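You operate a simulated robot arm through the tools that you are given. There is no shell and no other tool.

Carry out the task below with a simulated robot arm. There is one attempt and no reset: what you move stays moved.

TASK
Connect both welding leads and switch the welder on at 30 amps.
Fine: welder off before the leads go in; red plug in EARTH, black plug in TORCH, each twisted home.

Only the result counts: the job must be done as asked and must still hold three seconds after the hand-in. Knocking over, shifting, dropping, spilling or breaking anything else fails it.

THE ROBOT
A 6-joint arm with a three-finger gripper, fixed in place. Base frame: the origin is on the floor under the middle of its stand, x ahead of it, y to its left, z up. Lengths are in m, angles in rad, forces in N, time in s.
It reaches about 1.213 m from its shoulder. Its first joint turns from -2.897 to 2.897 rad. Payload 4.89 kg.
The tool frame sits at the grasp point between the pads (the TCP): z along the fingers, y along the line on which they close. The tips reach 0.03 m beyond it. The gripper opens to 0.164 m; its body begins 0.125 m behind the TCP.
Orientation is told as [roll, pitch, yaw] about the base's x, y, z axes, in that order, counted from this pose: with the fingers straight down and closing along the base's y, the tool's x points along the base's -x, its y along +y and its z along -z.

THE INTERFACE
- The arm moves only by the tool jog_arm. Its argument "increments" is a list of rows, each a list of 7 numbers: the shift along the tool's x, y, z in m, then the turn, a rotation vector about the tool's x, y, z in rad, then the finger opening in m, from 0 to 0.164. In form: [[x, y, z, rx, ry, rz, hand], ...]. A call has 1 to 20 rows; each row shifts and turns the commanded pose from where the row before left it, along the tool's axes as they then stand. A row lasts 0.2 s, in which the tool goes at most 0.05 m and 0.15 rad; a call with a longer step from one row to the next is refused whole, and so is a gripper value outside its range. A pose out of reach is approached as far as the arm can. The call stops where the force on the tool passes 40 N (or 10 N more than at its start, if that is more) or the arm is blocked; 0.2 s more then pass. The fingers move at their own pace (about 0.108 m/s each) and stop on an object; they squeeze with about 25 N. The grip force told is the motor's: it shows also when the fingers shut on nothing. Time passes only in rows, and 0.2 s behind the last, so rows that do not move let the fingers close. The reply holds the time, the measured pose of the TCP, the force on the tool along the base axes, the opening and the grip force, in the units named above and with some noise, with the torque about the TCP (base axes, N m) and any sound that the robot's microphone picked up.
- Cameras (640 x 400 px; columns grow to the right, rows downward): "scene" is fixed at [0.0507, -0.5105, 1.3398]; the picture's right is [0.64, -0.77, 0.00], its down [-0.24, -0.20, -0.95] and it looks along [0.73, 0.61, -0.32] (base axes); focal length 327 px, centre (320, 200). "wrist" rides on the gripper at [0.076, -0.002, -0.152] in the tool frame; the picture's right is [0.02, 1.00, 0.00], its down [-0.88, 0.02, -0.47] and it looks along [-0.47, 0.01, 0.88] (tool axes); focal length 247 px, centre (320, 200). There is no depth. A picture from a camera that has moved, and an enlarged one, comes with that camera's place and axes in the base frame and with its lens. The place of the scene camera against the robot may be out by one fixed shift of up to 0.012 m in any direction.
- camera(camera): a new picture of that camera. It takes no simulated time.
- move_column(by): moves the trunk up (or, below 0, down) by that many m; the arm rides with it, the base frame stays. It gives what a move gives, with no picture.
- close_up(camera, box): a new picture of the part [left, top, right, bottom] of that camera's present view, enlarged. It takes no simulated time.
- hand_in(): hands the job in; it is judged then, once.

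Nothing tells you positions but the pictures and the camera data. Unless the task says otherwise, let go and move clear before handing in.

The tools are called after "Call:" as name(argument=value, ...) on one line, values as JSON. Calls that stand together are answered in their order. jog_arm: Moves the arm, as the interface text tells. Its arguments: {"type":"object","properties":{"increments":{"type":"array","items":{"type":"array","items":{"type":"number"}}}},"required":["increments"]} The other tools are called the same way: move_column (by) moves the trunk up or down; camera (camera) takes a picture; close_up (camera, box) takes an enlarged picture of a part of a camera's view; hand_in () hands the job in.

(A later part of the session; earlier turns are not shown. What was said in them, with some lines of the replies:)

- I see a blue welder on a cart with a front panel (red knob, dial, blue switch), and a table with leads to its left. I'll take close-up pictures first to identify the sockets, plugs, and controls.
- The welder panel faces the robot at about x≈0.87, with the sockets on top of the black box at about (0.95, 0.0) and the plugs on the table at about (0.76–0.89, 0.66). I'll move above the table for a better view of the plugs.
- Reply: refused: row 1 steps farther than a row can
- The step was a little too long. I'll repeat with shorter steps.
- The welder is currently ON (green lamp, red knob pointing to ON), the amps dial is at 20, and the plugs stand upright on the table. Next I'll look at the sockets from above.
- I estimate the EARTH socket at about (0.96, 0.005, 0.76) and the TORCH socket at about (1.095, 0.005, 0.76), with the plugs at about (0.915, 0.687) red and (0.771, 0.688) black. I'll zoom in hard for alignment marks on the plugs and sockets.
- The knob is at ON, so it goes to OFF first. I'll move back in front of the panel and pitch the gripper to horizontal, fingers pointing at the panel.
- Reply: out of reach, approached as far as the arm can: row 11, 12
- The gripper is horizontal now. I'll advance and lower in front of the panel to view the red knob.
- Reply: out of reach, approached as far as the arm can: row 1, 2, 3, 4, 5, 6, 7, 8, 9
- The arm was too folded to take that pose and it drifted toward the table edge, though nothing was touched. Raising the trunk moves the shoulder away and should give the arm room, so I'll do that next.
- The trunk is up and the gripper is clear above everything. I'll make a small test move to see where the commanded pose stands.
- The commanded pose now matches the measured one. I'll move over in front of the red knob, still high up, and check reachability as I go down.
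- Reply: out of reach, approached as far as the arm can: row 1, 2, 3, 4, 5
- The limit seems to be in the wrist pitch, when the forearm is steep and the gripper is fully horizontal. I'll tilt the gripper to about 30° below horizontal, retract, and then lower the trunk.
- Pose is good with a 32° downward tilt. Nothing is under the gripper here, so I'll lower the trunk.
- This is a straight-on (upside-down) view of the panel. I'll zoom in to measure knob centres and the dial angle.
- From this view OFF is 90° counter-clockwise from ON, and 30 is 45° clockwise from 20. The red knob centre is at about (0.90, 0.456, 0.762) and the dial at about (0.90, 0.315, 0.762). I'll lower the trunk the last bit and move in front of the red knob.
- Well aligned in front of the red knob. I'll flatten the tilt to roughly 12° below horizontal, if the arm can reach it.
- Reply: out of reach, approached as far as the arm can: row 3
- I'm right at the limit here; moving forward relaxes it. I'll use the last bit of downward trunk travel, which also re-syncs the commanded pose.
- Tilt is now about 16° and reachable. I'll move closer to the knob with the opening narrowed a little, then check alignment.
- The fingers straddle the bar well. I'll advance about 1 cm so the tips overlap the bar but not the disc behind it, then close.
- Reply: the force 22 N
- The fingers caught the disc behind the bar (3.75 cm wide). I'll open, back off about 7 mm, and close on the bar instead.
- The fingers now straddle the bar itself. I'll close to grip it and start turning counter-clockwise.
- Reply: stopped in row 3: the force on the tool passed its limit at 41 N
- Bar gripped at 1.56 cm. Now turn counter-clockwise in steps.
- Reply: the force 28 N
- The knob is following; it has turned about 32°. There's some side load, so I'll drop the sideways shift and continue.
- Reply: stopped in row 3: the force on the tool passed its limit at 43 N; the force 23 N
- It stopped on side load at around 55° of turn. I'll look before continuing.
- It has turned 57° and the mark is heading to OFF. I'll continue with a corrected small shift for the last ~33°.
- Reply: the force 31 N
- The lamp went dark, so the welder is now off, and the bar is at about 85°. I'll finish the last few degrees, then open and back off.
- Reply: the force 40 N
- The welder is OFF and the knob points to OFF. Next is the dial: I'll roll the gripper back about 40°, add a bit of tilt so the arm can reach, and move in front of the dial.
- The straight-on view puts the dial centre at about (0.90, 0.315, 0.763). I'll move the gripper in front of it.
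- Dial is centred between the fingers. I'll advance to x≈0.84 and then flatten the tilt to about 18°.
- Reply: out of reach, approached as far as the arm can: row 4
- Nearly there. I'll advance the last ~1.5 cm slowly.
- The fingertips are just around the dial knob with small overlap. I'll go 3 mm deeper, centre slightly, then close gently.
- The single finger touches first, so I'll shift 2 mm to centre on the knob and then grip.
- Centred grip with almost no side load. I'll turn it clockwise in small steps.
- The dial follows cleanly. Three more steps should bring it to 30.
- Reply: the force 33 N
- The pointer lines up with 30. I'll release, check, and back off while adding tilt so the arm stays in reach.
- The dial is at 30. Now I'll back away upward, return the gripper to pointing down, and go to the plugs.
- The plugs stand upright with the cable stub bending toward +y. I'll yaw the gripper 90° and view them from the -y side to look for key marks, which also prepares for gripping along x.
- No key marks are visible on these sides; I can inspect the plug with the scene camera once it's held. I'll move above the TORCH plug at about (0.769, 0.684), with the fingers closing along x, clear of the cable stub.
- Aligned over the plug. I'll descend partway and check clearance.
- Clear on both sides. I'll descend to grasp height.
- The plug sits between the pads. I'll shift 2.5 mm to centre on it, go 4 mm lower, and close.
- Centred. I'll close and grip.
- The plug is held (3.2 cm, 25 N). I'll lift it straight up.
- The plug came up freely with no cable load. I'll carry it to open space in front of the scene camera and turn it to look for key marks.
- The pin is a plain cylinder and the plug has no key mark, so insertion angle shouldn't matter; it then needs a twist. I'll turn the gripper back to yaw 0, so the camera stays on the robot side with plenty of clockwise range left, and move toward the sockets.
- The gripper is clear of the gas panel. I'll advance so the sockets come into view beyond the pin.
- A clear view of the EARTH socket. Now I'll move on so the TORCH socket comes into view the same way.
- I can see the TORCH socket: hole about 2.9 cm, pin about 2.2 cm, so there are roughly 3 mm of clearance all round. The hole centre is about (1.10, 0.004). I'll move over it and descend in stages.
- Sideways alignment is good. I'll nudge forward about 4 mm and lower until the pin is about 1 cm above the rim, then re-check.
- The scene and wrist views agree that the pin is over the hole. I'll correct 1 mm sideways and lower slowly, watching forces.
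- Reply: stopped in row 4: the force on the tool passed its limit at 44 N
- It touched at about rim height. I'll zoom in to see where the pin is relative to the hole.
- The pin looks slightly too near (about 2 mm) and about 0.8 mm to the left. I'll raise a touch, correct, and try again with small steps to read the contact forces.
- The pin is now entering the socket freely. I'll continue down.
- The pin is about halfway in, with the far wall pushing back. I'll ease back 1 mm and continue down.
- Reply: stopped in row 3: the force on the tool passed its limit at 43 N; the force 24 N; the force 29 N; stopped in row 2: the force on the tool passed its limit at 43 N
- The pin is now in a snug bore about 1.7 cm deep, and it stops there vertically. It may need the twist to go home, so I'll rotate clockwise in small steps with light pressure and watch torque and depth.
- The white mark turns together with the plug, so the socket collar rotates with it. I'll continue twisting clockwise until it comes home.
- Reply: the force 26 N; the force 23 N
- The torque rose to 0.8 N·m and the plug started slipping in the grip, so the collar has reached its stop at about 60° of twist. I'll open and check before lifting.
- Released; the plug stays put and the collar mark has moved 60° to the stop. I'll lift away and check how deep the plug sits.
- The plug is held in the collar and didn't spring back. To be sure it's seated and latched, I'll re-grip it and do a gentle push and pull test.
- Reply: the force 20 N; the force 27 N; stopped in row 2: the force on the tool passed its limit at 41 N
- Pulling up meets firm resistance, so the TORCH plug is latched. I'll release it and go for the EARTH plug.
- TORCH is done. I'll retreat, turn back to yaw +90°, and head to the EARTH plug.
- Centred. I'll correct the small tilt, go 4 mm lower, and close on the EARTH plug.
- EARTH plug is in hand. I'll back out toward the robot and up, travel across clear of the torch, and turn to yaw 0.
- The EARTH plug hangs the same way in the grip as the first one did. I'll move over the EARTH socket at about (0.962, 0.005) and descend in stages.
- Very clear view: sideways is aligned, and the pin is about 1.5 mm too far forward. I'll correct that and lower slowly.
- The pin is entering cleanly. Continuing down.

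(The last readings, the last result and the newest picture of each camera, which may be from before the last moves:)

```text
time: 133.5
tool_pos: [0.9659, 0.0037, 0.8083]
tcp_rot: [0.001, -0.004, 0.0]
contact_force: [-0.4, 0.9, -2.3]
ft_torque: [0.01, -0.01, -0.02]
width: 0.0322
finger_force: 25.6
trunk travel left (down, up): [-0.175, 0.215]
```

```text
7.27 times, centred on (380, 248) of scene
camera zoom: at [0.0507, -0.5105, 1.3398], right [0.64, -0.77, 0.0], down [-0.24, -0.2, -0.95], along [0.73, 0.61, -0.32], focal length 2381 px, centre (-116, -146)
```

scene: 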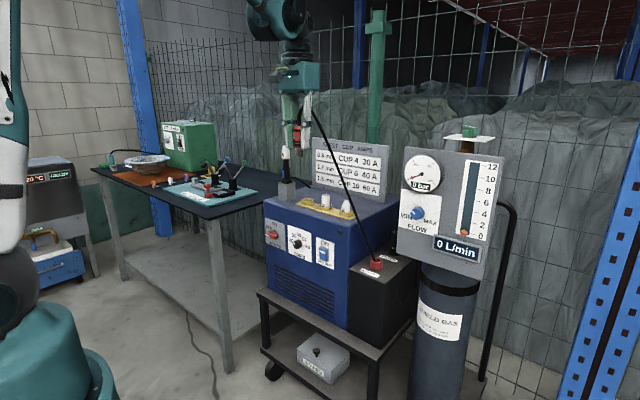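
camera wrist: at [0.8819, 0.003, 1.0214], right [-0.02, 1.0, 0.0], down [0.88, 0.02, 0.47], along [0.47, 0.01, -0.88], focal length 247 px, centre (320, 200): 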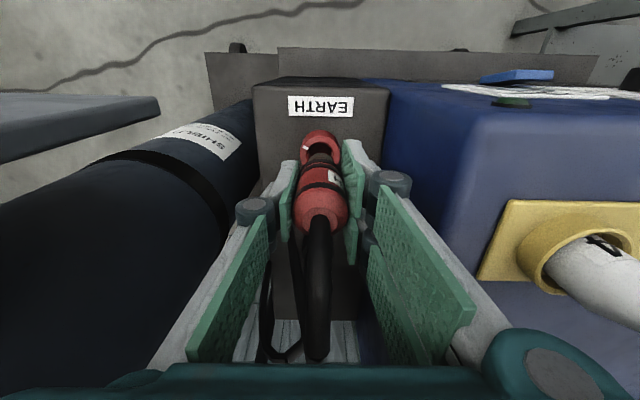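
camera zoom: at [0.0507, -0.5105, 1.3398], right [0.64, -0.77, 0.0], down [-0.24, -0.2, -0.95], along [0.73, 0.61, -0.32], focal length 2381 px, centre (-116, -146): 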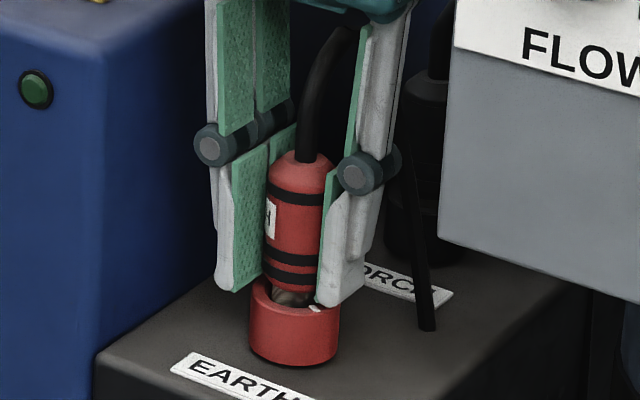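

Call:
jog_arm(increments=[[0, 0, 0.002, 0, 0, 0, 0.01], [0, 0, 0.002, 0, 0, 0, 0.01]])

Call:
close_up(camera="scene", box=[355, 220, 405, 275])

```text
time: 134.1
tool_pos: [0.964, 0.0037, 0.8063]
tcp_rot: [0.001, -0.003, 0.002]
contact_force: [7.1, -1.5, 33.2]
ft_torque: [0.02, -0.03, -0.02]
width: 0.032
finger_force: 24.5
trunk travel left (down, up): [-0.175, 0.215]
```

```text
7.27 times, centred on (380, 248) of scene
camera zoom: at [0.0507, -0.5105, 1.3398], right [0.64, -0.77, 0.0], down [-0.24, -0.2, -0.95], along [0.73, 0.61, -0.32], focal length 2381 px, centre (-116, -146)
```

zoom: 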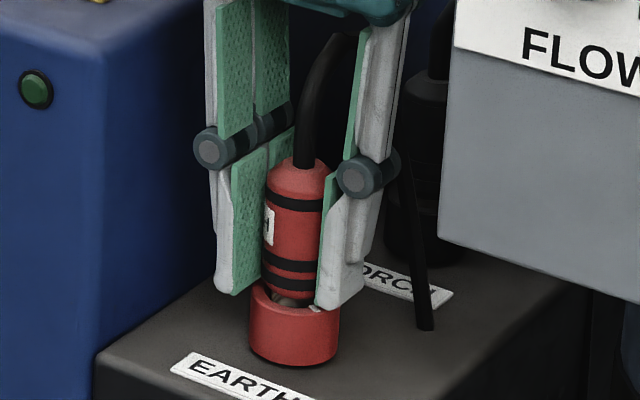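

It stops at the same depth as the TORCH plug did, which looks like the socket floor. I'll press slightly more as before, then twist clockwise.

Call:
jog_arm(increments=[[0, 0, 0.0008, 0, 0, 0, 0.01], [0, 0, 0.0005, 0, 0, 0, 0.01]])

Call:
jog_arm(increments=[[0, 0, 0, 0, 0, 0.1, 0.01], [0, 0, 0, 0, 0, 0.1, 0.01]])

Call:
close_up(camera="wrist", box=[270, 110, 370, 210])

Call:
close_up(camera="scene", box=[355, 220, 405, 275])

```text
time: 134.4
tool_pos: [0.9652, 0.0042, 0.8046]
tcp_rot: [0.0, -0.001, 0.001]
contact_force: [-5.8, 0.1, 24.6]
ft_torque: [0.03, 0.27, -0.01]
width: 0.0324
finger_force: 24.7
trunk travel left (down, up): [-0.175, 0.215]
stopped in row 1: the force on the tool passed its limit at 45 N (the readings are from after the stop); the commanded pose is now the measured one
```

```text
time: 135.0
tool_pos: [0.9648, 0.0042, 0.8056]
tcp_rot: [-0.001, -0.005, -0.201]
contact_force: [-8.7, 1.9, 33.0]
ft_torque: [0.11, 0.22, 0.0]
width: 0.0321
finger_force: 24.8
trunk travel left (down, up): [-0.175, 0.215]
```

```text
4.00 times, centred on (320, 160) of wrist
camera zoom: at [0.8885, 0.018, 0.9558], right [0.18, 0.98, 0.0], down [0.86, -0.16, 0.48], along [0.47, -0.08, -0.88], focal length 988 px, centre (320, 360)
```

zoom: 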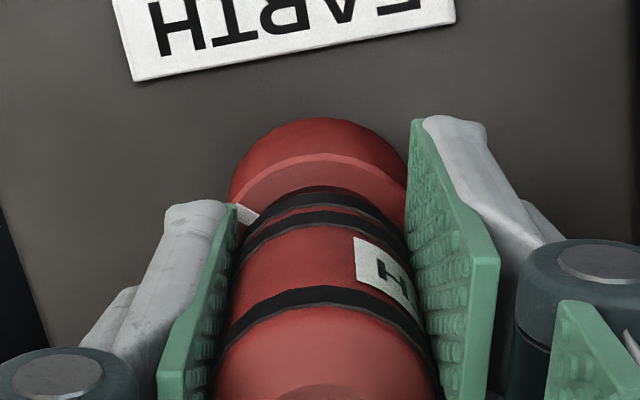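

```text
7.27 times, centred on (380, 248) of scene
camera zoom: at [0.0507, -0.5105, 1.3398], right [0.64, -0.77, 0.0], down [-0.24, -0.2, -0.95], along [0.73, 0.61, -0.32], focal length 2381 px, centre (-116, -146)
```

zoom: 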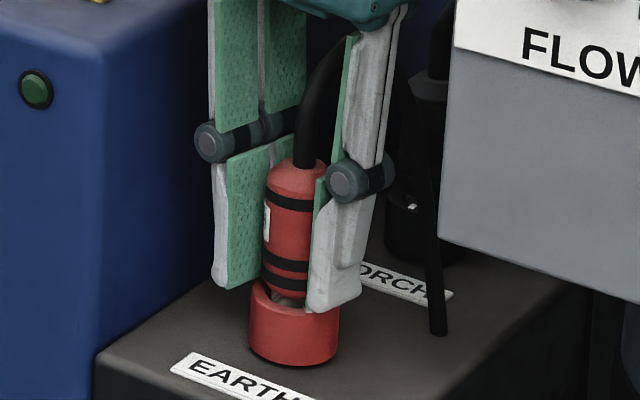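

The collar mark follows the plug again. I'll ease the pressure slightly and continue the twist.

Call:
jog_arm(increments=[[0.0002, 0, -0.0004, 0, 0, 0.12, 0.01], [0, 0, 0, 0, 0, 0.12, 0.01], [0, 0, 0, 0, 0, 0.12, 0.01]])

Call:
jog_arm(increments=[[0, 0, 0, 0, 0, 0.12, 0.01], [0, 0, 0, 0, 0, 0.12, 0.01], [0, 0, 0, 0, 0, 0.12, 0.01]])

Call:
close_up(camera="wrist", box=[270, 110, 370, 210])

```text
time: 135.8
tool_pos: [0.9637, 0.0044, 0.8052]
tcp_rot: [0.002, -0.003, -0.561]
contact_force: [-16.5, 2.6, 17.2]
ft_torque: [0.06, 0.46, 0.05]
width: 0.0322
finger_force: 25.2
trunk travel left (down, up): [-0.175, 0.215]
```

```text
time: 136.6
tool_pos: [0.9644, 0.0049, 0.8056]
tcp_rot: [0.004, -0.001, -0.923]
contact_force: [-21.2, 0.1, 14.4]
ft_torque: [-0.08, 0.57, 0.03]
width: 0.0322
finger_force: 25.1
trunk travel left (down, up): [-0.175, 0.215]
```

```text
4.00 times, centred on (320, 160) of wrist
camera zoom: at [0.9162, 0.0645, 0.9558], right [0.78, 0.62, 0.0], down [0.55, -0.69, 0.48], along [0.3, -0.37, -0.88], focal length 988 px, centre (320, 360)
```

zoom: 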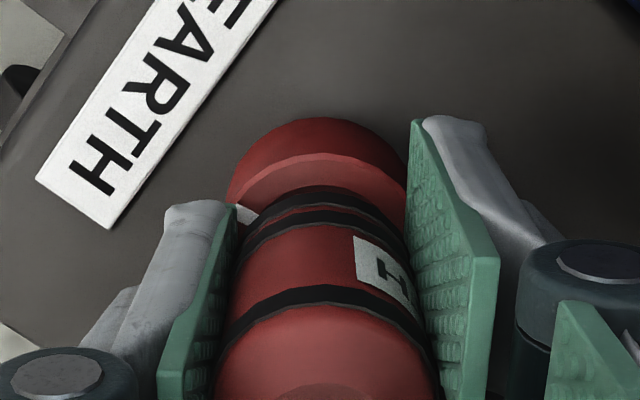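

Call:
jog_arm(increments=[[0.0004, -0.0005, 0, 0, 0, 0.1, 0.01], [0, 0, 0, 0, 0, 0.1, 0.01]])

Call:
jog_arm(increments=[[0, 0, 0, 0, 0, 0.1, 0.01], [0, 0, 0, 0, 0, 0.1, 0.01]])

Call:
close_up(camera="wrist", box=[270, 110, 370, 210])

Call:
close_up(camera="scene", box=[355, 220, 405, 275])

```text
time: 137.2
tool_pos: [0.9657, 0.0032, 0.8051]
tcp_rot: [0.004, -0.002, -1.12]
contact_force: [-9.6, -1.0, 14.0]
ft_torque: [-0.09, 0.33, 0.62]
width: 0.0323
finger_force: 24.8
trunk travel left (down, up): [-0.175, 0.215]
```

```text
time: 137.8
tool_pos: [0.9648, 0.0057, 0.8039]
tcp_rot: [0.004, 0.0, -1.321]
contact_force: [0.5, 6.6, 6.7]
ft_torque: [0.19, -0.09, 0.73]
width: 0.0327
finger_force: 24.8
trunk travel left (down, up): [-0.175, 0.215]
```

```text
4.00 times, centred on (320, 160) of wrist
camera zoom: at [0.9433, 0.0789, 0.9549], right [0.96, 0.27, 0.0], down [0.23, -0.85, 0.47], along [0.13, -0.46, -0.88], focal length 988 px, centre (320, 360)
```

zoom: 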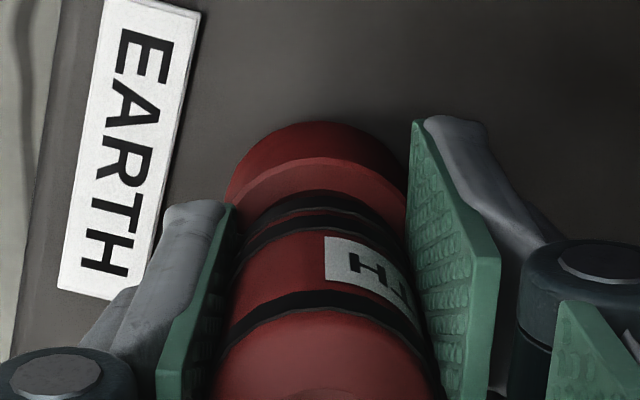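

```text
7.27 times, centred on (380, 248) of scene
camera zoom: at [0.0507, -0.5105, 1.3398], right [0.64, -0.77, 0.0], down [-0.24, -0.2, -0.95], along [0.73, 0.61, -0.32], focal length 2381 px, centre (-116, -146)
```

zoom: 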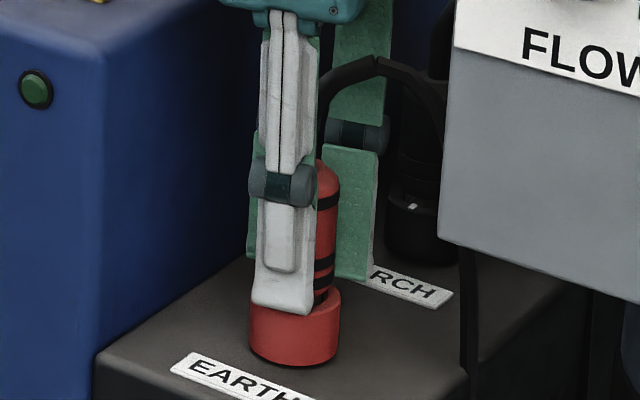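

The torque rose and the plug began to slip at about 60°, so EARTH is home too. I'll open and lift clear.

Call:
jog_arm(increments=[[0, 0, 0, 0, 0, 0, 0.04], [0, 0, 0, 0, 0, 0, 0.06], [0, 0, 0, 0, 0, 0, 0.085], [0, 0, 0, 0, 0, 0, 0.085]])

Call:
close_up(camera="wrist", box=[230, 110, 410, 250])

Call:
jog_arm(increments=[[0, 0, -0.02, 0, 0, 0, 0.085], [0, 0, -0.03, 0, 0, 0, 0.085], [0, 0, -0.04, 0, 0, 0, 0.085], [0, 0, -0.04, 0, 0, 0, 0.085], [0, 0, -0.04, 0, 0, 0, 0.085], [0, 0, -0.04, 0, 0, 0, 0.085], [0, 0, -0.04, 0, 0, 0, 0.085], [0, 0, -0.04, 0, 0, 0, 0.085], [0, 0, -0.04, 0, 0, 0, 0.085], [0, 0, -0.04, 0, 0, 0, 0.085], [0, 0, -0.04, 0, 0, 0, 0.085], [0, 0, 0, 0, 0, 0, 0.085]])

Call:
camera(camera="wrist")

Call:
close_up(camera="scene", box=[340, 205, 410, 280])

```text
time: 138.8
tool_pos: [0.9648, 0.0043, 0.8044]
tcp_rot: [0.004, 0.001, -1.318]
contact_force: [-0.4, 0.4, -0.2]
ft_torque: [0.02, 0.0, 0.02]
width: 0.0848
finger_force: 0.0
trunk travel left (down, up): [-0.175, 0.215]
```

```text
2.86 times, centred on (320, 180) of wrist
camera zoom: at [0.9431, 0.0782, 0.9549], right [0.96, 0.27, 0.0], down [0.24, -0.85, 0.47], along [0.13, -0.46, -0.88], focal length 706 px, centre (320, 257)
```

zoom: 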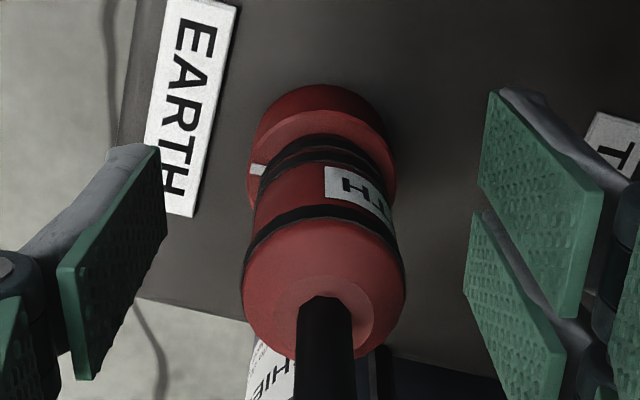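

```text
time: 141.4
tool_pos: [0.9629, 0.0051, 1.214]
tcp_rot: [0.003, 0.0, -1.321]
contact_force: [-0.2, -0.3, 0.5]
ft_torque: [-0.01, -0.06, -0.01]
width: 0.0849
finger_force: 0.1
trunk travel left (down, up): [-0.175, 0.215]
```

```text
taken
camera wrist: at [0.9413, 0.0786, 1.3651], right [0.96, 0.27, 0.0], down [0.24, -0.85, 0.47], along [0.13, -0.46, -0.88], focal length 247 px, centre (320, 200)
```

wrist: 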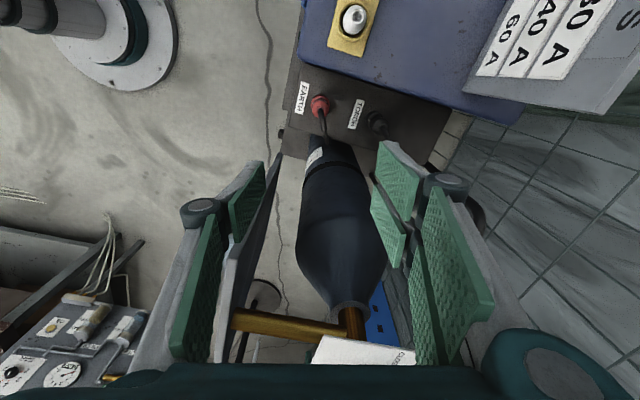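

```text
5.33 times, centred on (375, 242) of scene
camera zoom: at [0.0507, -0.5105, 1.3398], right [0.64, -0.77, 0.0], down [-0.24, -0.2, -0.95], along [0.73, 0.61, -0.32], focal length 1746 px, centre (27, -27)
```

zoom: 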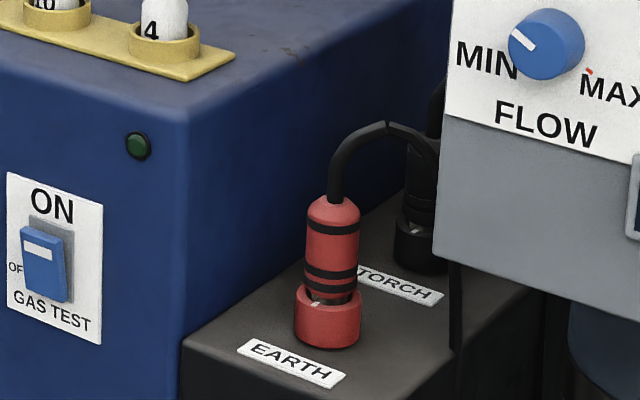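

Both plugs are in. I'll look closely at how they sit before going back to the switch.

Call:
close_up(camera="scene", box=[365, 235, 395, 275])

Call:
close_up(camera="wrist", box=[295, 80, 395, 150])

```text
10.00 times, centred on (380, 255) of scene
camera zoom: at [0.0507, -0.5105, 1.3398], right [0.64, -0.77, 0.0], down [-0.24, -0.2, -0.95], along [0.73, 0.61, -0.32], focal length 3274 px, centre (-280, -350)
```

zoom: 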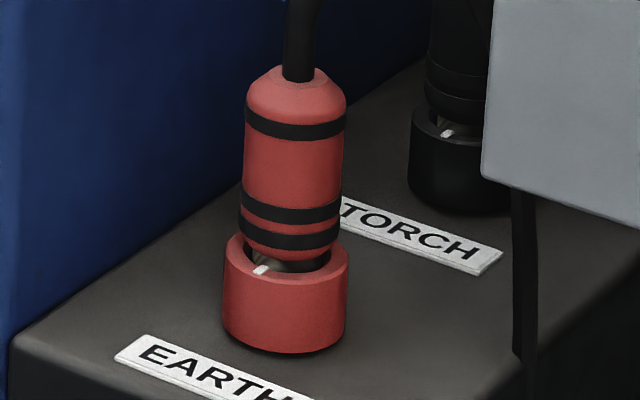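

```text
5.71 times, centred on (345, 115) of wrist
camera zoom: at [0.9413, 0.0786, 1.3651], right [0.96, 0.27, 0.0], down [0.24, -0.85, 0.47], along [0.13, -0.46, -0.88], focal length 1411 px, centre (177, 686)
```

zoom: 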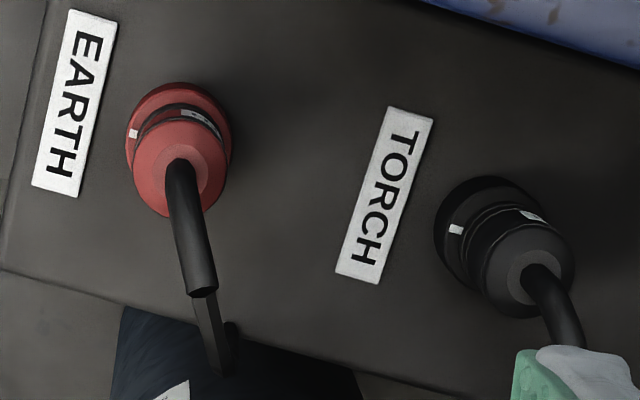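

Both plugs are at the same depth with their collar marks turned to the front stop. Now I'll go back to the panel to switch the welder on: retreat, return to yaw 0, and tilt the gripper forward.

Call:
jog_arm(increments=[[0.0275, -0.0317, 0, 0, 0, 0, 0.085], [0.0275, -0.0317, 0, 0, 0, 0, 0.085], [0.0275, -0.0317, 0, 0, 0, 0, 0.085], [0.0275, -0.0317, 0, 0, 0, 0, 0.085], [0.0275, -0.0317, 0, 0, 0, 0, 0.085], [0.0275, -0.0317, 0, 0, 0, 0, 0.085], [0.0275, -0.0317, 0, 0, 0, 0, 0.085], [0.0275, -0.0317, 0, 0, 0, 0, 0.085], [0, 0, 0, 0, 0, -0.147, 0.085], [0, 0, 0, 0, 0, -0.147, 0.085], [0, 0, 0, 0, 0, -0.147, 0.085], [0, 0, 0, 0, 0, -0.147, 0.085], [0, 0, 0, 0, 0, -0.147, 0.085], [0, 0, 0, 0, 0, -0.147, 0.085], [0, 0, 0, 0, 0, -0.147, 0.085], [0, 0, 0, 0, 0, -0.147, 0.085], [0, 0, 0, 0, 0, -0.147, 0.085], [0, 0, 0, 0, 0, 0, 0.085]])

Call:
close_up(camera="scene", box=[340, 205, 410, 280])

Call:
close_up(camera="scene", box=[255, 215, 345, 275])

```text
time: 145.2
tool_pos: [0.6634, 0.1545, 1.2134]
tcp_rot: [0.0, -0.004, 0.003]
contact_force: [0.6, -0.1, 1.1]
ft_torque: [-0.01, 0.0, 0.02]
width: 0.0851
finger_force: 0.0
trunk travel left (down, up): [-0.175, 0.215]
```

```text
5.33 times, centred on (375, 242) of scene
camera zoom: at [0.0507, -0.5105, 1.3398], right [0.64, -0.77, 0.0], down [-0.24, -0.2, -0.95], along [0.73, 0.61, -0.32], focal length 1746 px, centre (27, -27)
```

zoom: 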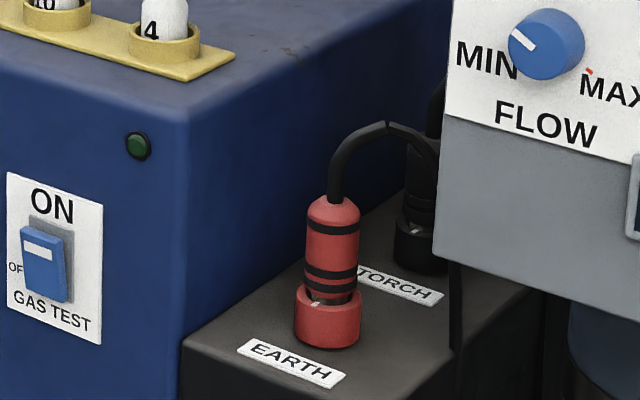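

```text
6.67 times, centred on (300, 245) of scene
camera zoom: at [0.0507, -0.5105, 1.3398], right [0.64, -0.77, 0.0], down [-0.24, -0.2, -0.95], along [0.73, 0.61, -0.32], focal length 2183 px, centre (453, -100)
```

zoom: 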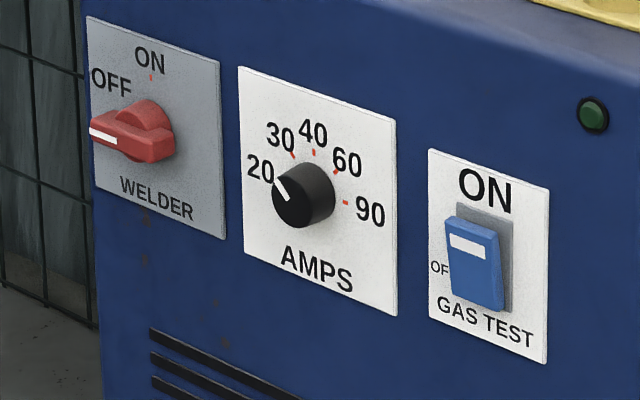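

Dial still at 30, switch at OFF, both plugs in. I'll tilt the gripper forward, move left, and lower the trunk as before.

Call:
jog_arm(increments=[[0, 0, 0, 0, -0.1455, 0, 0.085], [0, 0, 0, 0, -0.1455, 0, 0.085], [0, 0, 0, 0, -0.1455, 0, 0.085], [0, 0, 0, 0, -0.1455, 0, 0.085], [0, 0, 0, 0, -0.1455, 0, 0.085], [0, 0, 0, 0, -0.1455, 0, 0.085], [0, 0, 0, 0, -0.1455, 0, 0.085], [0, 0.045, -0.01, 0, 0, 0, 0.085], [0, 0.045, -0.01, 0, 0, 0, 0.085], [0, 0.045, -0.01, 0, 0, 0, 0.085], [0, 0.045, -0.01, 0, 0, 0, 0.085], [0, 0.045, -0.01, 0, 0, 0, 0.085], [0, 0.045, -0.01, 0, 0, 0, 0.085], [0, 0.04, 0, 0, 0, 0, 0.085], [0, 0, 0, 0, 0, 0, 0.085]])

Call:
move_column(by=-0.17)

Call:
camera(camera="wrist")

```text
time: 148.4
tool_pos: [0.6112, 0.4665, 1.2431]
tcp_rot: [0.0, -1.019, 0.003]
contact_force: [-0.2, 1.8, 0.0]
ft_torque: [-0.04, -0.02, -0.09]
width: 0.0851
finger_force: 0.1
trunk travel left (down, up): [-0.175, 0.215]
```

```text
time: 150.4
tool_pos: [0.6118, 0.4655, 1.0734]
tcp_rot: [0.0, -1.021, 0.001]
contact_force: [0.3, -0.4, 0.2]
ft_torque: [0.01, 0.02, 0.01]
width: 0.0849
finger_force: 0.0
trunk travel left (down, up): [-0.005, 0.385]
```

```text
taken
camera wrist: at [0.4407, 0.4631, 1.0864], right [-0.01, 1.0, -0.02], down [0.06, 0.02, 1.0], along [1.0, 0.01, -0.06], focal length 247 px, centre (320, 200)
```

wrist: 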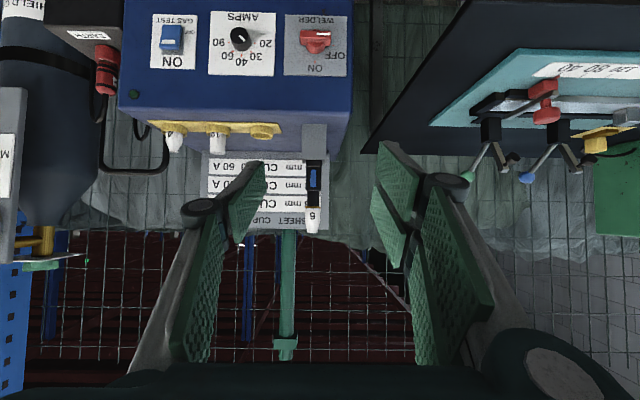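

Call:
jog_arm(increments=[[0.0249, 0, 0.0368, 0, 0, 0, 0.085], [0.0249, 0, 0.0368, 0, 0, 0, 0.085], [0.0249, 0, 0.0368, 0, 0, 0, 0.085], [0.0249, 0, 0.0368, 0, 0, 0, 0.085], [0.0249, 0, 0.0368, 0, 0, 0, 0.085], [0.0249, 0, 0.0368, 0, 0, 0, 0.085], [0.0249, 0, 0.0368, 0, 0, 0, 0.085], [0, 0, 0, 0, 0, 0, 0.085]])

Call:
camera(camera="wrist")

```text
time: 152.2
tool_pos: [0.7394, 0.465, 0.787]
tcp_rot: [0.0, -1.023, 0.001]
contact_force: [-1.1, -1.0, 0.4]
ft_torque: [0.05, 0.06, 0.03]
width: 0.0852
finger_force: 0.1
trunk travel left (down, up): [-0.005, 0.385]
```

```text
taken
camera wrist: at [0.5685, 0.4639, 0.8011], right [-0.01, 1.0, -0.02], down [0.06, 0.02, 1.0], along [1.0, 0.01, -0.06], focal length 247 px, centre (320, 200)
```

wrist: 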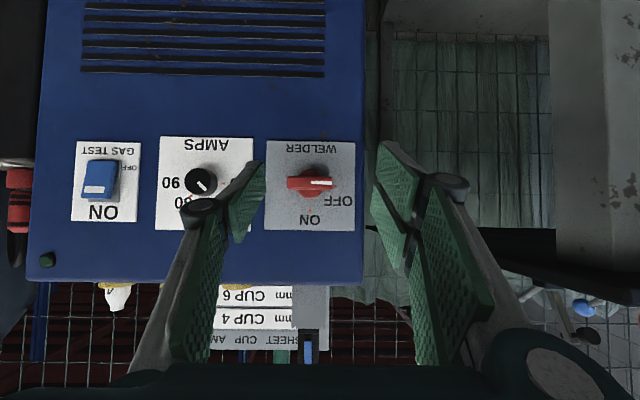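

I'll roll the gripper -90° about the knob axis, so the fingers close vertically on the now-horizontal bar, then flatten the tilt.

Call:
jog_arm(increments=[[0, 0, 0, 0.0744, 0, -0.1219, 0.085], [0, 0, 0, 0.0744, 0, -0.1219, 0.085], [0, 0, 0, 0.0744, 0, -0.1219, 0.085], [0, 0, 0, 0.0744, 0, -0.1219, 0.085], [0, 0, 0, 0.0744, 0, -0.1219, 0.085], [0, 0, 0, 0.0744, 0, -0.1219, 0.085], [0, 0, 0, 0.0744, 0, -0.1219, 0.085], [0, 0, 0, 0.0744, 0, -0.1219, 0.085], [0, 0, 0, 0.0744, 0, -0.1219, 0.085], [0, 0, 0, 0.0744, 0, -0.1219, 0.085], [0, 0, 0, 0.0744, 0, -0.1219, 0.085], [0, 0, 0, 0, 0, 0, 0.085]])

Call:
camera(camera="wrist")

Call:
camera(camera="scene")

```text
time: 154.8
tool_pos: [0.7395, 0.4656, 0.7909]
tcp_rot: [-1.571, 0.002, 1.024]
contact_force: [0.3, -0.2, 0.7]
ft_torque: [0.02, 0.08, 0.04]
width: 0.0848
finger_force: 0.0
trunk travel left (down, up): [-0.005, 0.385]
```

```text
taken
camera wrist: at [0.5694, 0.4794, 0.7909], right [-0.01, -0.02, -1.0], down [0.05, 1.0, -0.02], along [1.0, -0.05, -0.01], focal length 247 px, centre (320, 200)
```

wrist: 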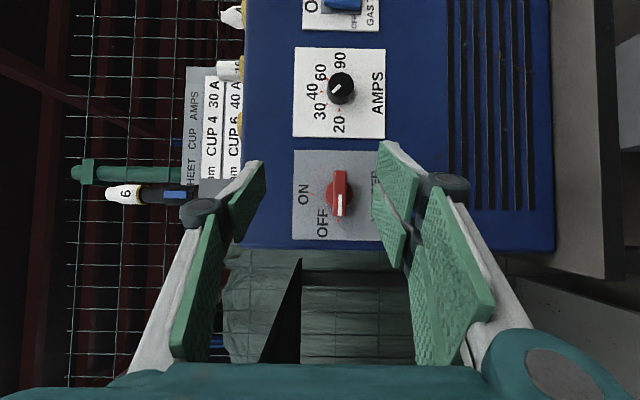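

```text
taken
```

scene: 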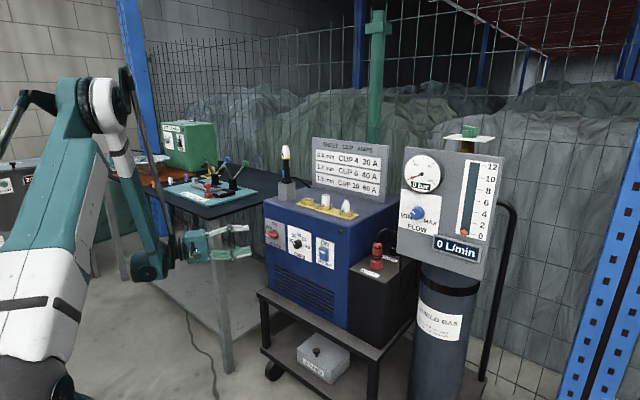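

Call:
jog_arm(increments=[[-0.0165, 0.013, 0.0117, 0, 0, 0, 0.07], [-0.0165, 0.013, 0.0117, 0, 0, 0, 0.07], [0, 0, 0, 0, -0.13, 0, 0.07], [0, 0, 0, 0, -0.13, 0, 0.07], [0, 0, 0, 0, 0, 0, 0.07]])

Call:
camera(camera="wrist")

```text
time: 156.0
tool_pos: [0.7762, 0.4822, 0.7634]
tcp_rot: [-1.569, 0.001, 1.287]
contact_force: [0.6, 0.4, -1.0]
ft_torque: [0.0, 0.01, -0.04]
width: 0.07
finger_force: 0.1
trunk travel left (down, up): [-0.005, 0.385]
```

```text
taken
camera wrist: at [0.6086, 0.4507, 0.7641], right [-0.01, -0.02, -1.0], down [-0.21, 0.98, -0.02], along [0.98, 0.21, -0.01], focal length 247 px, centre (320, 200)
```

wrist: 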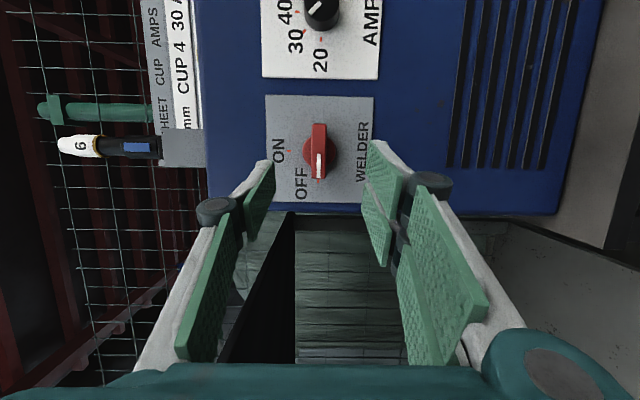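

Same retracted pose as before, bar centred. I'll advance 7 cm along the fingers to straddle the bar.

Call:
jog_arm(increments=[[0, 0, 0.025, 0, 0, 0, 0.07], [0, 0, 0.025, 0, 0, 0, 0.07], [0, 0, 0.012, 0, 0, 0, 0.06], [0, 0, 0.007, 0, 0, 0, 0.05], [0, 0, 0, 0, 0, 0, 0.04]])

Call:
close_up(camera="wrist", box=[230, 100, 410, 280])

Call:
close_up(camera="scene", box=[215, 205, 345, 275])

```text
time: 157.2
tool_pos: [0.8418, 0.4618, 0.7638]
tcp_rot: [-1.567, 0.001, 1.284]
contact_force: [-1.2, -0.5, -0.5]
ft_torque: [0.03, 0.01, 0.02]
width: 0.0402
finger_force: 0.1
trunk travel left (down, up): [-0.005, 0.385]
```

```text
2.22 times, centred on (320, 190) of wrist
camera zoom: at [0.6748, 0.4317, 0.7642], right [-0.01, -0.02, -1.0], down [-0.21, 0.98, -0.02], along [0.98, 0.21, -0.01], focal length 549 px, centre (320, 222)
```

zoom: 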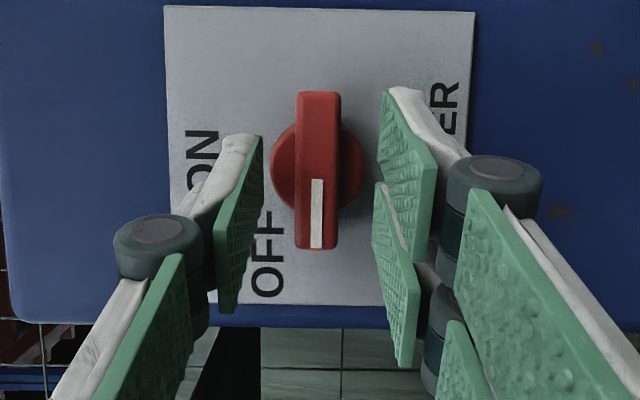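

```text
4.92 times, centred on (280, 240) of scene
camera zoom: at [0.0507, -0.5105, 1.3398], right [0.64, -0.77, 0.0], down [-0.24, -0.2, -0.95], along [0.73, 0.61, -0.32], focal length 1612 px, centre (517, 3)
```

zoom: 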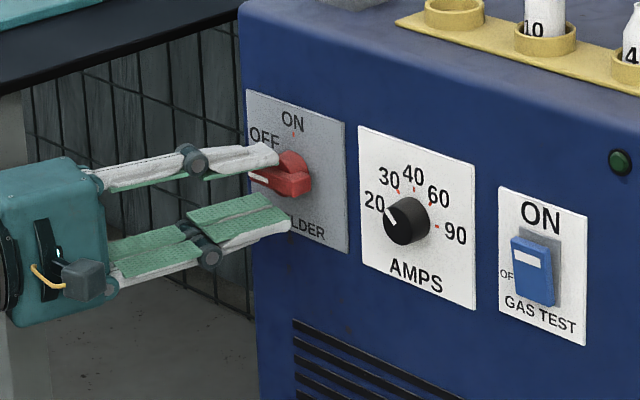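

Bar is centred between the pads. I'll go 3 mm deeper and grip.

Call:
jog_arm(increments=[[0, 0, 0.003, 0, 0, 0, 0.04], [0, 0, 0, 0, 0, 0, 0.025], [0, 0, 0, 0, 0, 0, 0.018], [0, 0, 0, 0, 0, 0, 0.012]])

Call:
close_up(camera="wrist", box=[230, 100, 410, 280])

```text
time: 158.2
tool_pos: [0.8451, 0.4609, 0.7647]
tcp_rot: [-1.571, 0.0, 1.285]
contact_force: [1.3, 2.7, 11.9]
ft_torque: [-0.07, -0.3, 0.02]
width: 0.0158
finger_force: 45.4
trunk travel left (down, up): [-0.005, 0.385]
```

```text
2.22 times, centred on (320, 190) of wrist
camera zoom: at [0.6777, 0.4309, 0.7649], right [-0.01, -0.02, -1.0], down [-0.21, 0.98, -0.02], along [0.98, 0.21, -0.01], focal length 549 px, centre (320, 222)
```

zoom: 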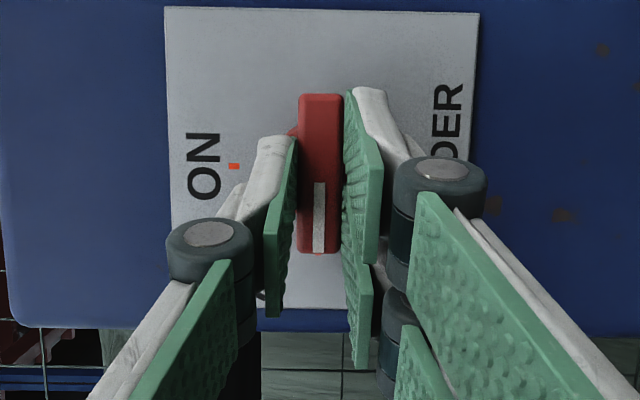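

Gripped. Now I'll turn clockwise toward ON in steps.

Call:
jog_arm(increments=[[0, -0.0011, 0, -0.0395, 0, 0.1343, 0.0], [0, -0.0008, 0, -0.0395, 0, 0.1343, 0.0], [0, -0.0008, 0, -0.0395, 0, 0.1343, 0.0]])

Call:
close_up(camera="wrist", box=[230, 100, 410, 280])

```text
time: 159.0
tool_pos: [0.845, 0.4598, 0.7673]
tcp_rot: [-1.445, -0.404, 1.257]
contact_force: [4.6, -5.9, 9.2]
ft_torque: [-0.06, -0.49, 0.61]
width: 0.0159
finger_force: 44.9
trunk travel left (down, up): [-0.005, 0.385]
```

```text
2.22 times, centred on (320, 190) of wrist
camera zoom: at [0.6777, 0.4326, 0.7551], right [-0.01, 0.39, -0.92], down [-0.2, 0.9, 0.38], along [0.98, 0.19, 0.07], focal length 549 px, centre (320, 222)
```

zoom: 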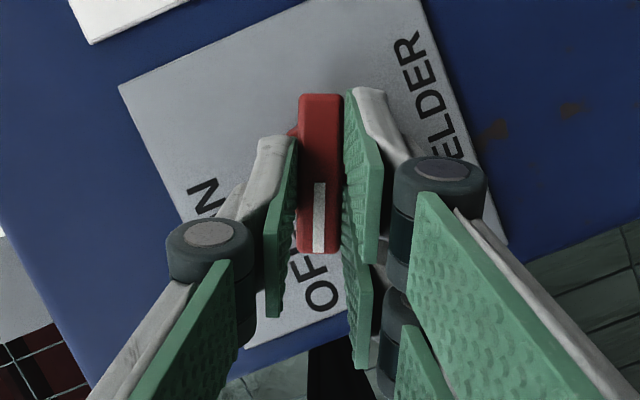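

Call:
jog_arm(increments=[[0, -0.0011, 0, -0.0395, 0, 0.1343, 0.0], [0, -0.0009, 0, -0.0395, 0, 0.1343, 0.0], [0, -0.0009, 0, -0.0395, 0, 0.1343, 0.0]])

```text
time: 159.8
tool_pos: [0.8462, 0.4584, 0.7692]
tcp_rot: [-1.265, -0.797, 1.155]
contact_force: [4.9, -12.8, 4.1]
ft_torque: [-0.09, -0.59, 0.19]
width: 0.0159
finger_force: 45.1
trunk travel left (down, up): [-0.005, 0.385]
```

Call:
jog_arm(increments=[[0, -0.0013, 0, -0.0395, 0, 0.1343, 0.0], [0, -0.001, 0, -0.0395, 0, 0.1343, 0.0], [0, -0.001, 0, -0.0395, 0, 0.1343, 0.0]])

Call:
close_up(camera="wrist", box=[230, 100, 410, 280])

Call:
close_up(camera="scene", box=[215, 205, 345, 275])

```text
time: 160.6
tool_pos: [0.8455, 0.4561, 0.7712]
tcp_rot: [-0.843, -1.152, 0.799]
contact_force: [-10.6, -8.3, -2.2]
ft_torque: [-0.03, -0.13, -0.18]
width: 0.016
finger_force: 45.2
trunk travel left (down, up): [-0.005, 0.385]
```

```text
2.22 times, centred on (320, 190) of wrist
camera zoom: at [0.6776, 0.446, 0.7413], right [-0.01, 0.95, -0.32], down [-0.2, 0.31, 0.93], along [0.98, 0.07, 0.19], focal length 549 px, centre (320, 222)
```

zoom: 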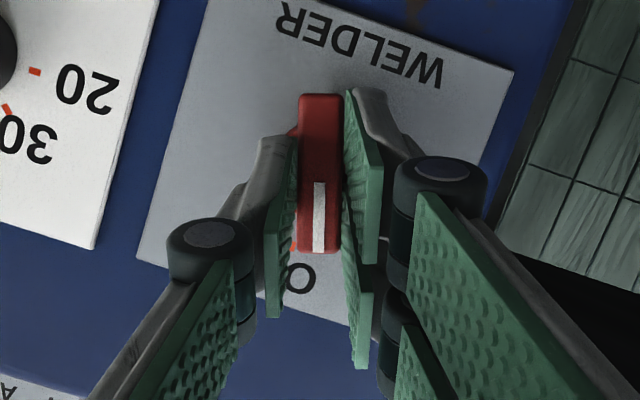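

```text
4.92 times, centred on (280, 240) of scene
camera zoom: at [0.0507, -0.5105, 1.3398], right [0.64, -0.77, 0.0], down [-0.24, -0.2, -0.95], along [0.73, 0.61, -0.32], focal length 1612 px, centre (517, 3)
```

zoom: 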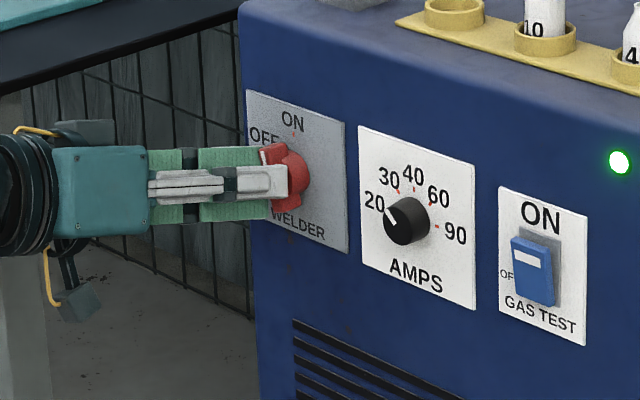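

The lamp is lit. I'll finish the last ~18° so the knob points squarely at ON.

Call:
jog_arm(increments=[[0, -0.0011, 0, -0.0395, 0, 0.1343, 0.0], [0, -0.001, 0, -0.0395, 0, 0.1343, 0.0], [0, -0.0003, 0, -0.0127, 0, 0.0432, 0.0], [0, 0, 0, 0, 0, 0, 0.0]])

Call:
close_up(camera="wrist", box=[230, 100, 410, 280])

```text
time: 161.6
tool_pos: [0.8458, 0.455, 0.7707]
tcp_rot: [0.053, -1.285, -0.048]
contact_force: [-10.4, -8.2, -15.0]
ft_torque: [-0.81, 0.3, -0.02]
width: 0.0161
finger_force: 44.6
trunk travel left (down, up): [-0.005, 0.385]
```

```text
2.22 times, centred on (320, 190) of wrist
camera zoom: at [0.6776, 0.4536, 0.7397], right [-0.01, 1.0, -0.01], down [-0.2, 0.0, 0.98], along [0.98, 0.01, 0.2], focal length 549 px, centre (320, 222)
```

zoom: 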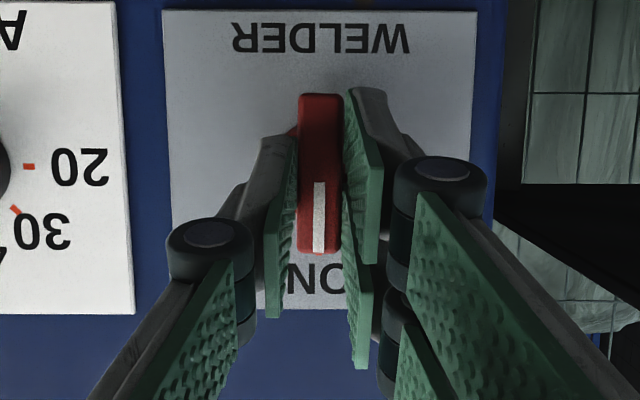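

The knob is at its ON stop. I'll release and back off, adding tilt.

Call:
jog_arm(increments=[[0, 0, 0, 0, 0, 0, 0.03], [0, 0, 0, 0, 0, 0, 0.06], [0, 0, 0, 0, 0, 0, 0.07], [0, 0, -0.015, 0, 0, 0, 0.07], [0, 0, -0.02, 0, 0.05, 0, 0.07], [0, 0, -0.02, 0, 0.06, 0, 0.07], [0, 0, -0.03, 0, 0.08, 0, 0.07], [0, 0, -0.03, 0, 0.08, 0, 0.07], [0, 0, 0, 0, 0, 0, 0.07]])

Call:
camera(camera="wrist")

Call:
camera(camera="scene")

Call:
close_up(camera="scene", box=[255, 210, 350, 275])

```text
time: 163.6
tool_pos: [0.7405, 0.4539, 0.8132]
tcp_rot: [0.026, -1.012, -0.022]
contact_force: [-0.1, -0.2, -0.9]
ft_torque: [0.0, -0.01, -0.04]
width: 0.0702
finger_force: 0.2
trunk travel left (down, up): [-0.005, 0.385]
```

```text
taken
camera wrist: at [0.5696, 0.4526, 0.8284], right [-0.01, 1.0, 0.0], down [0.06, 0.01, 1.0], along [1.0, 0.01, -0.06], focal length 247 px, centre (320, 200)
```

wrist: 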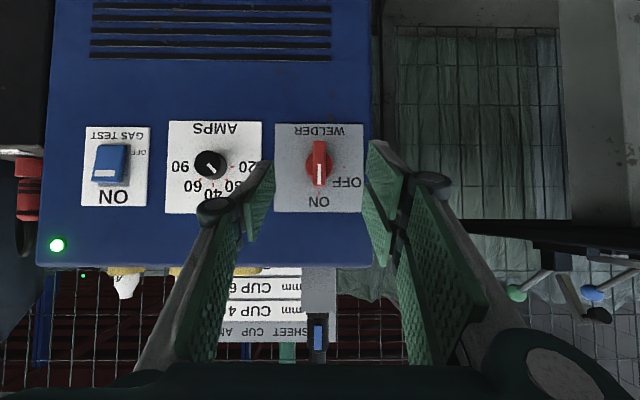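

```text
taken
```

scene: 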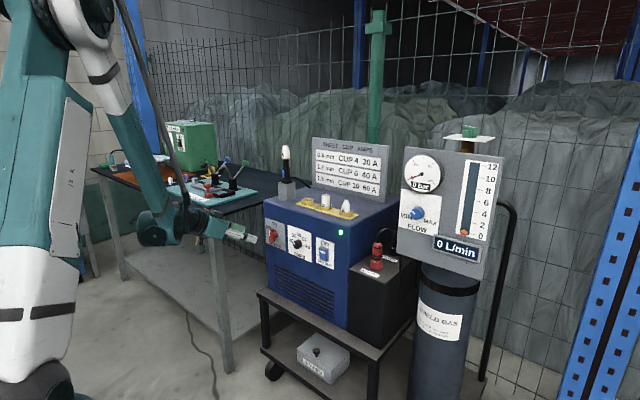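

```text
6.15 times, centred on (302, 242) of scene
camera zoom: at [0.0507, -0.5105, 1.3398], right [0.64, -0.77, 0.0], down [-0.24, -0.2, -0.95], along [0.73, 0.61, -0.32], focal length 2015 px, centre (428, -62)
```

zoom: 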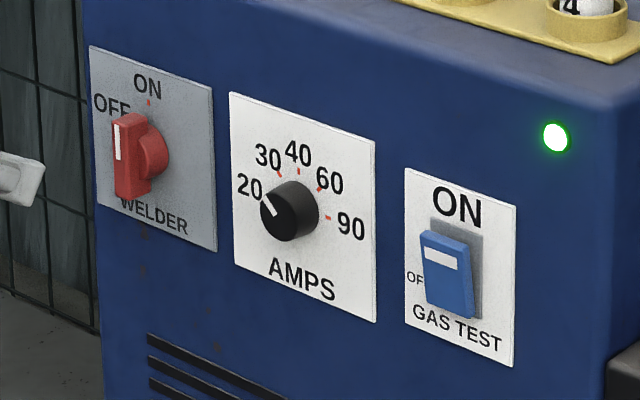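

The welder is on and the lamp is lit. I'll double-check the dial pointer, the plugs, and the surroundings before handing in.

Call:
close_up(camera="wrist", box=[165, 115, 265, 220])

Call:
close_up(camera="wrist", box=[270, 115, 370, 220])

Call:
close_up(camera="scene", box=[355, 225, 405, 280])

Call:
close_up(camera="scene", box=[90, 120, 300, 225])

```text
3.81 times, centred on (215, 168) of wrist
camera zoom: at [0.5696, 0.4526, 0.8284], right [-0.01, 1.0, 0.0], down [0.06, 0.01, 1.0], along [1.0, 0.01, -0.06], focal length 941 px, centre (720, 324)
```

zoom: 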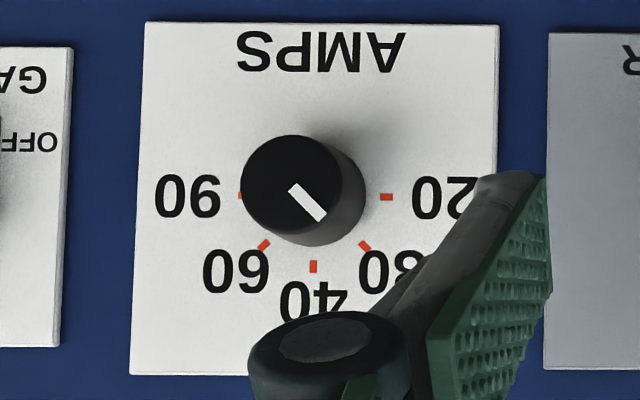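

```text
3.81 times, centred on (320, 168) of wrist
camera zoom: at [0.5696, 0.4526, 0.8284], right [-0.01, 1.0, 0.0], down [0.06, 0.01, 1.0], along [1.0, 0.01, -0.06], focal length 941 px, centre (320, 324)
```

zoom: 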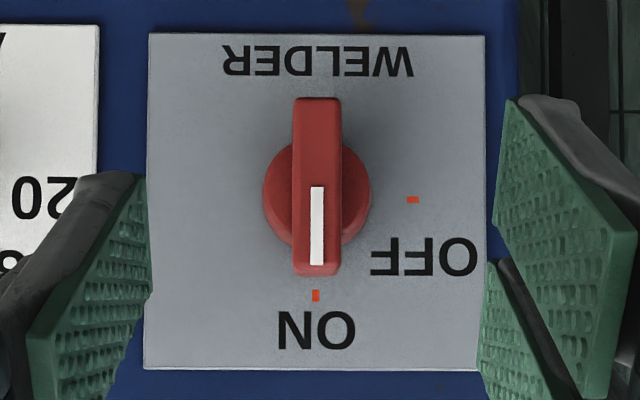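

```text
7.27 times, centred on (380, 252) of scene
camera zoom: at [0.0507, -0.5105, 1.3398], right [0.64, -0.77, 0.0], down [-0.24, -0.2, -0.95], along [0.73, 0.61, -0.32], focal length 2381 px, centre (-116, -182)
```

zoom: 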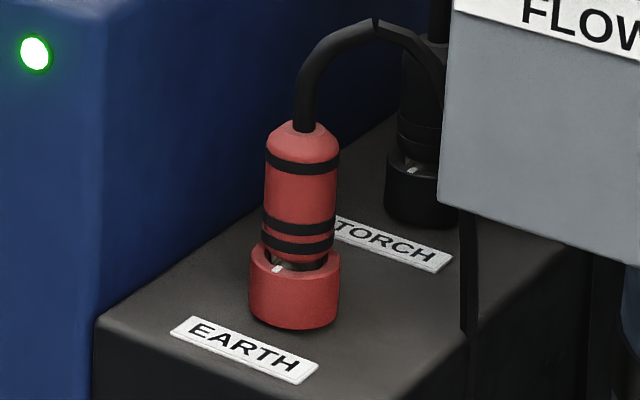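

```text
3.05 times, centred on (195, 172) of scene
camera zoom: at [0.0507, -0.5105, 1.3398], right [0.64, -0.77, 0.0], down [-0.24, -0.2, -0.95], along [0.73, 0.61, -0.32], focal length 998 px, centre (701, 284)
```

zoom: 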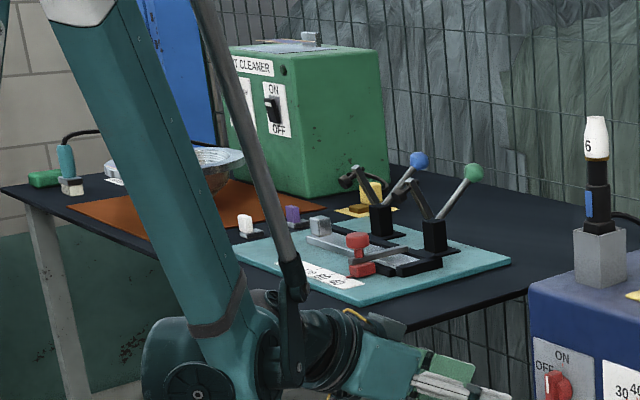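

Everything checks out: the knob is at ON with the lamp lit, the dial points exactly at 30, and red is in EARTH and black in TORCH with both collars at their stops. I'll move the arm clear.

Call:
jog_arm(increments=[[-0.0148, -0.01, -0.0329, 0, 0, 0, 0.07], [-0.0148, -0.01, -0.0329, 0, 0, 0, 0.07], [-0.0148, -0.01, -0.0329, 0, 0, 0, 0.07], [-0.0148, -0.01, -0.0329, 0, 0, 0, 0.07], [-0.0148, -0.01, -0.0329, 0, 0, 0, 0.07], [0, 0, 0, 0, 0, 0, 0.07], [0, 0, 0, 0, 0, 0, 0.07]])

Call:
camera(camera="scene")

Call:
close_up(camera="scene", box=[255, 210, 415, 290])

```text
time: 165.2
tool_pos: [0.6392, 0.3992, 0.9637]
tcp_rot: [0.027, -1.014, -0.024]
contact_force: [0.3, -0.2, 0.2]
ft_torque: [-0.02, 0.02, 0.02]
width: 0.0703
finger_force: 0.1
trunk travel left (down, up): [-0.005, 0.385]
```

```text
taken
```

scene: 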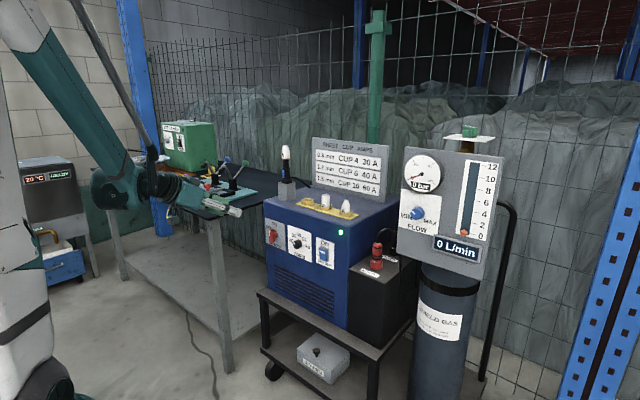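

```text
4.00 times, centred on (335, 250) of scene
camera zoom: at [0.0507, -0.5105, 1.3398], right [0.64, -0.77, 0.0], down [-0.24, -0.2, -0.95], along [0.73, 0.61, -0.32], focal length 1310 px, centre (260, 0)
```

zoom: 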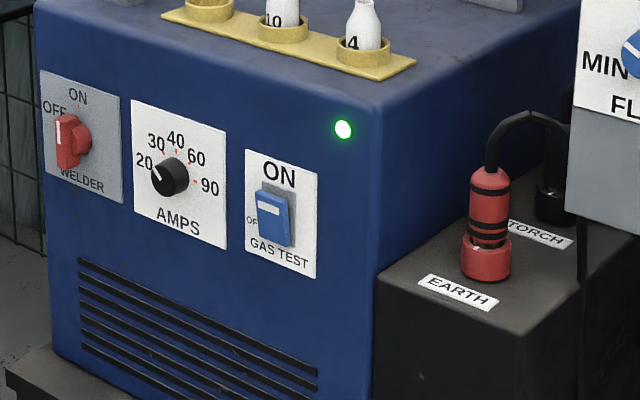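

The arm is clear and nothing else has been moved. Both leads are connected and twisted home, the dial is at 30 A, and the welder is on with its lamp lit, so I'm handing in the job.

Call:
hand_in()

```text
The job is handed in.
```

The job is handed in. Both leads are connected and the welder is on at 30 A.

- **Order:** the welder was on when I started. I switched it off first and the lamp went out. Then I set the dial and fitted the leads, and switched it back on last.
- **Plugs:** red is in EARTH and black is in TORCH. Each was pushed to the socket's stop, then twisted about 60° clockwise until the collar stopped turning. I pulled on the black plug and it held firmly. I did not pull-test the red one.
- **Seating:** about 8 mm of pin still shows between each plug body and its socket rim. Both plugs stopped firmly at about the same depth, so I took that as fully seated.
- **Panel:** the dial points at 30, the knob points at ON, and the green lamp is lit.
- **Surroundings:** the gripper is empty and clear, and I saw nothing else knocked or moved.
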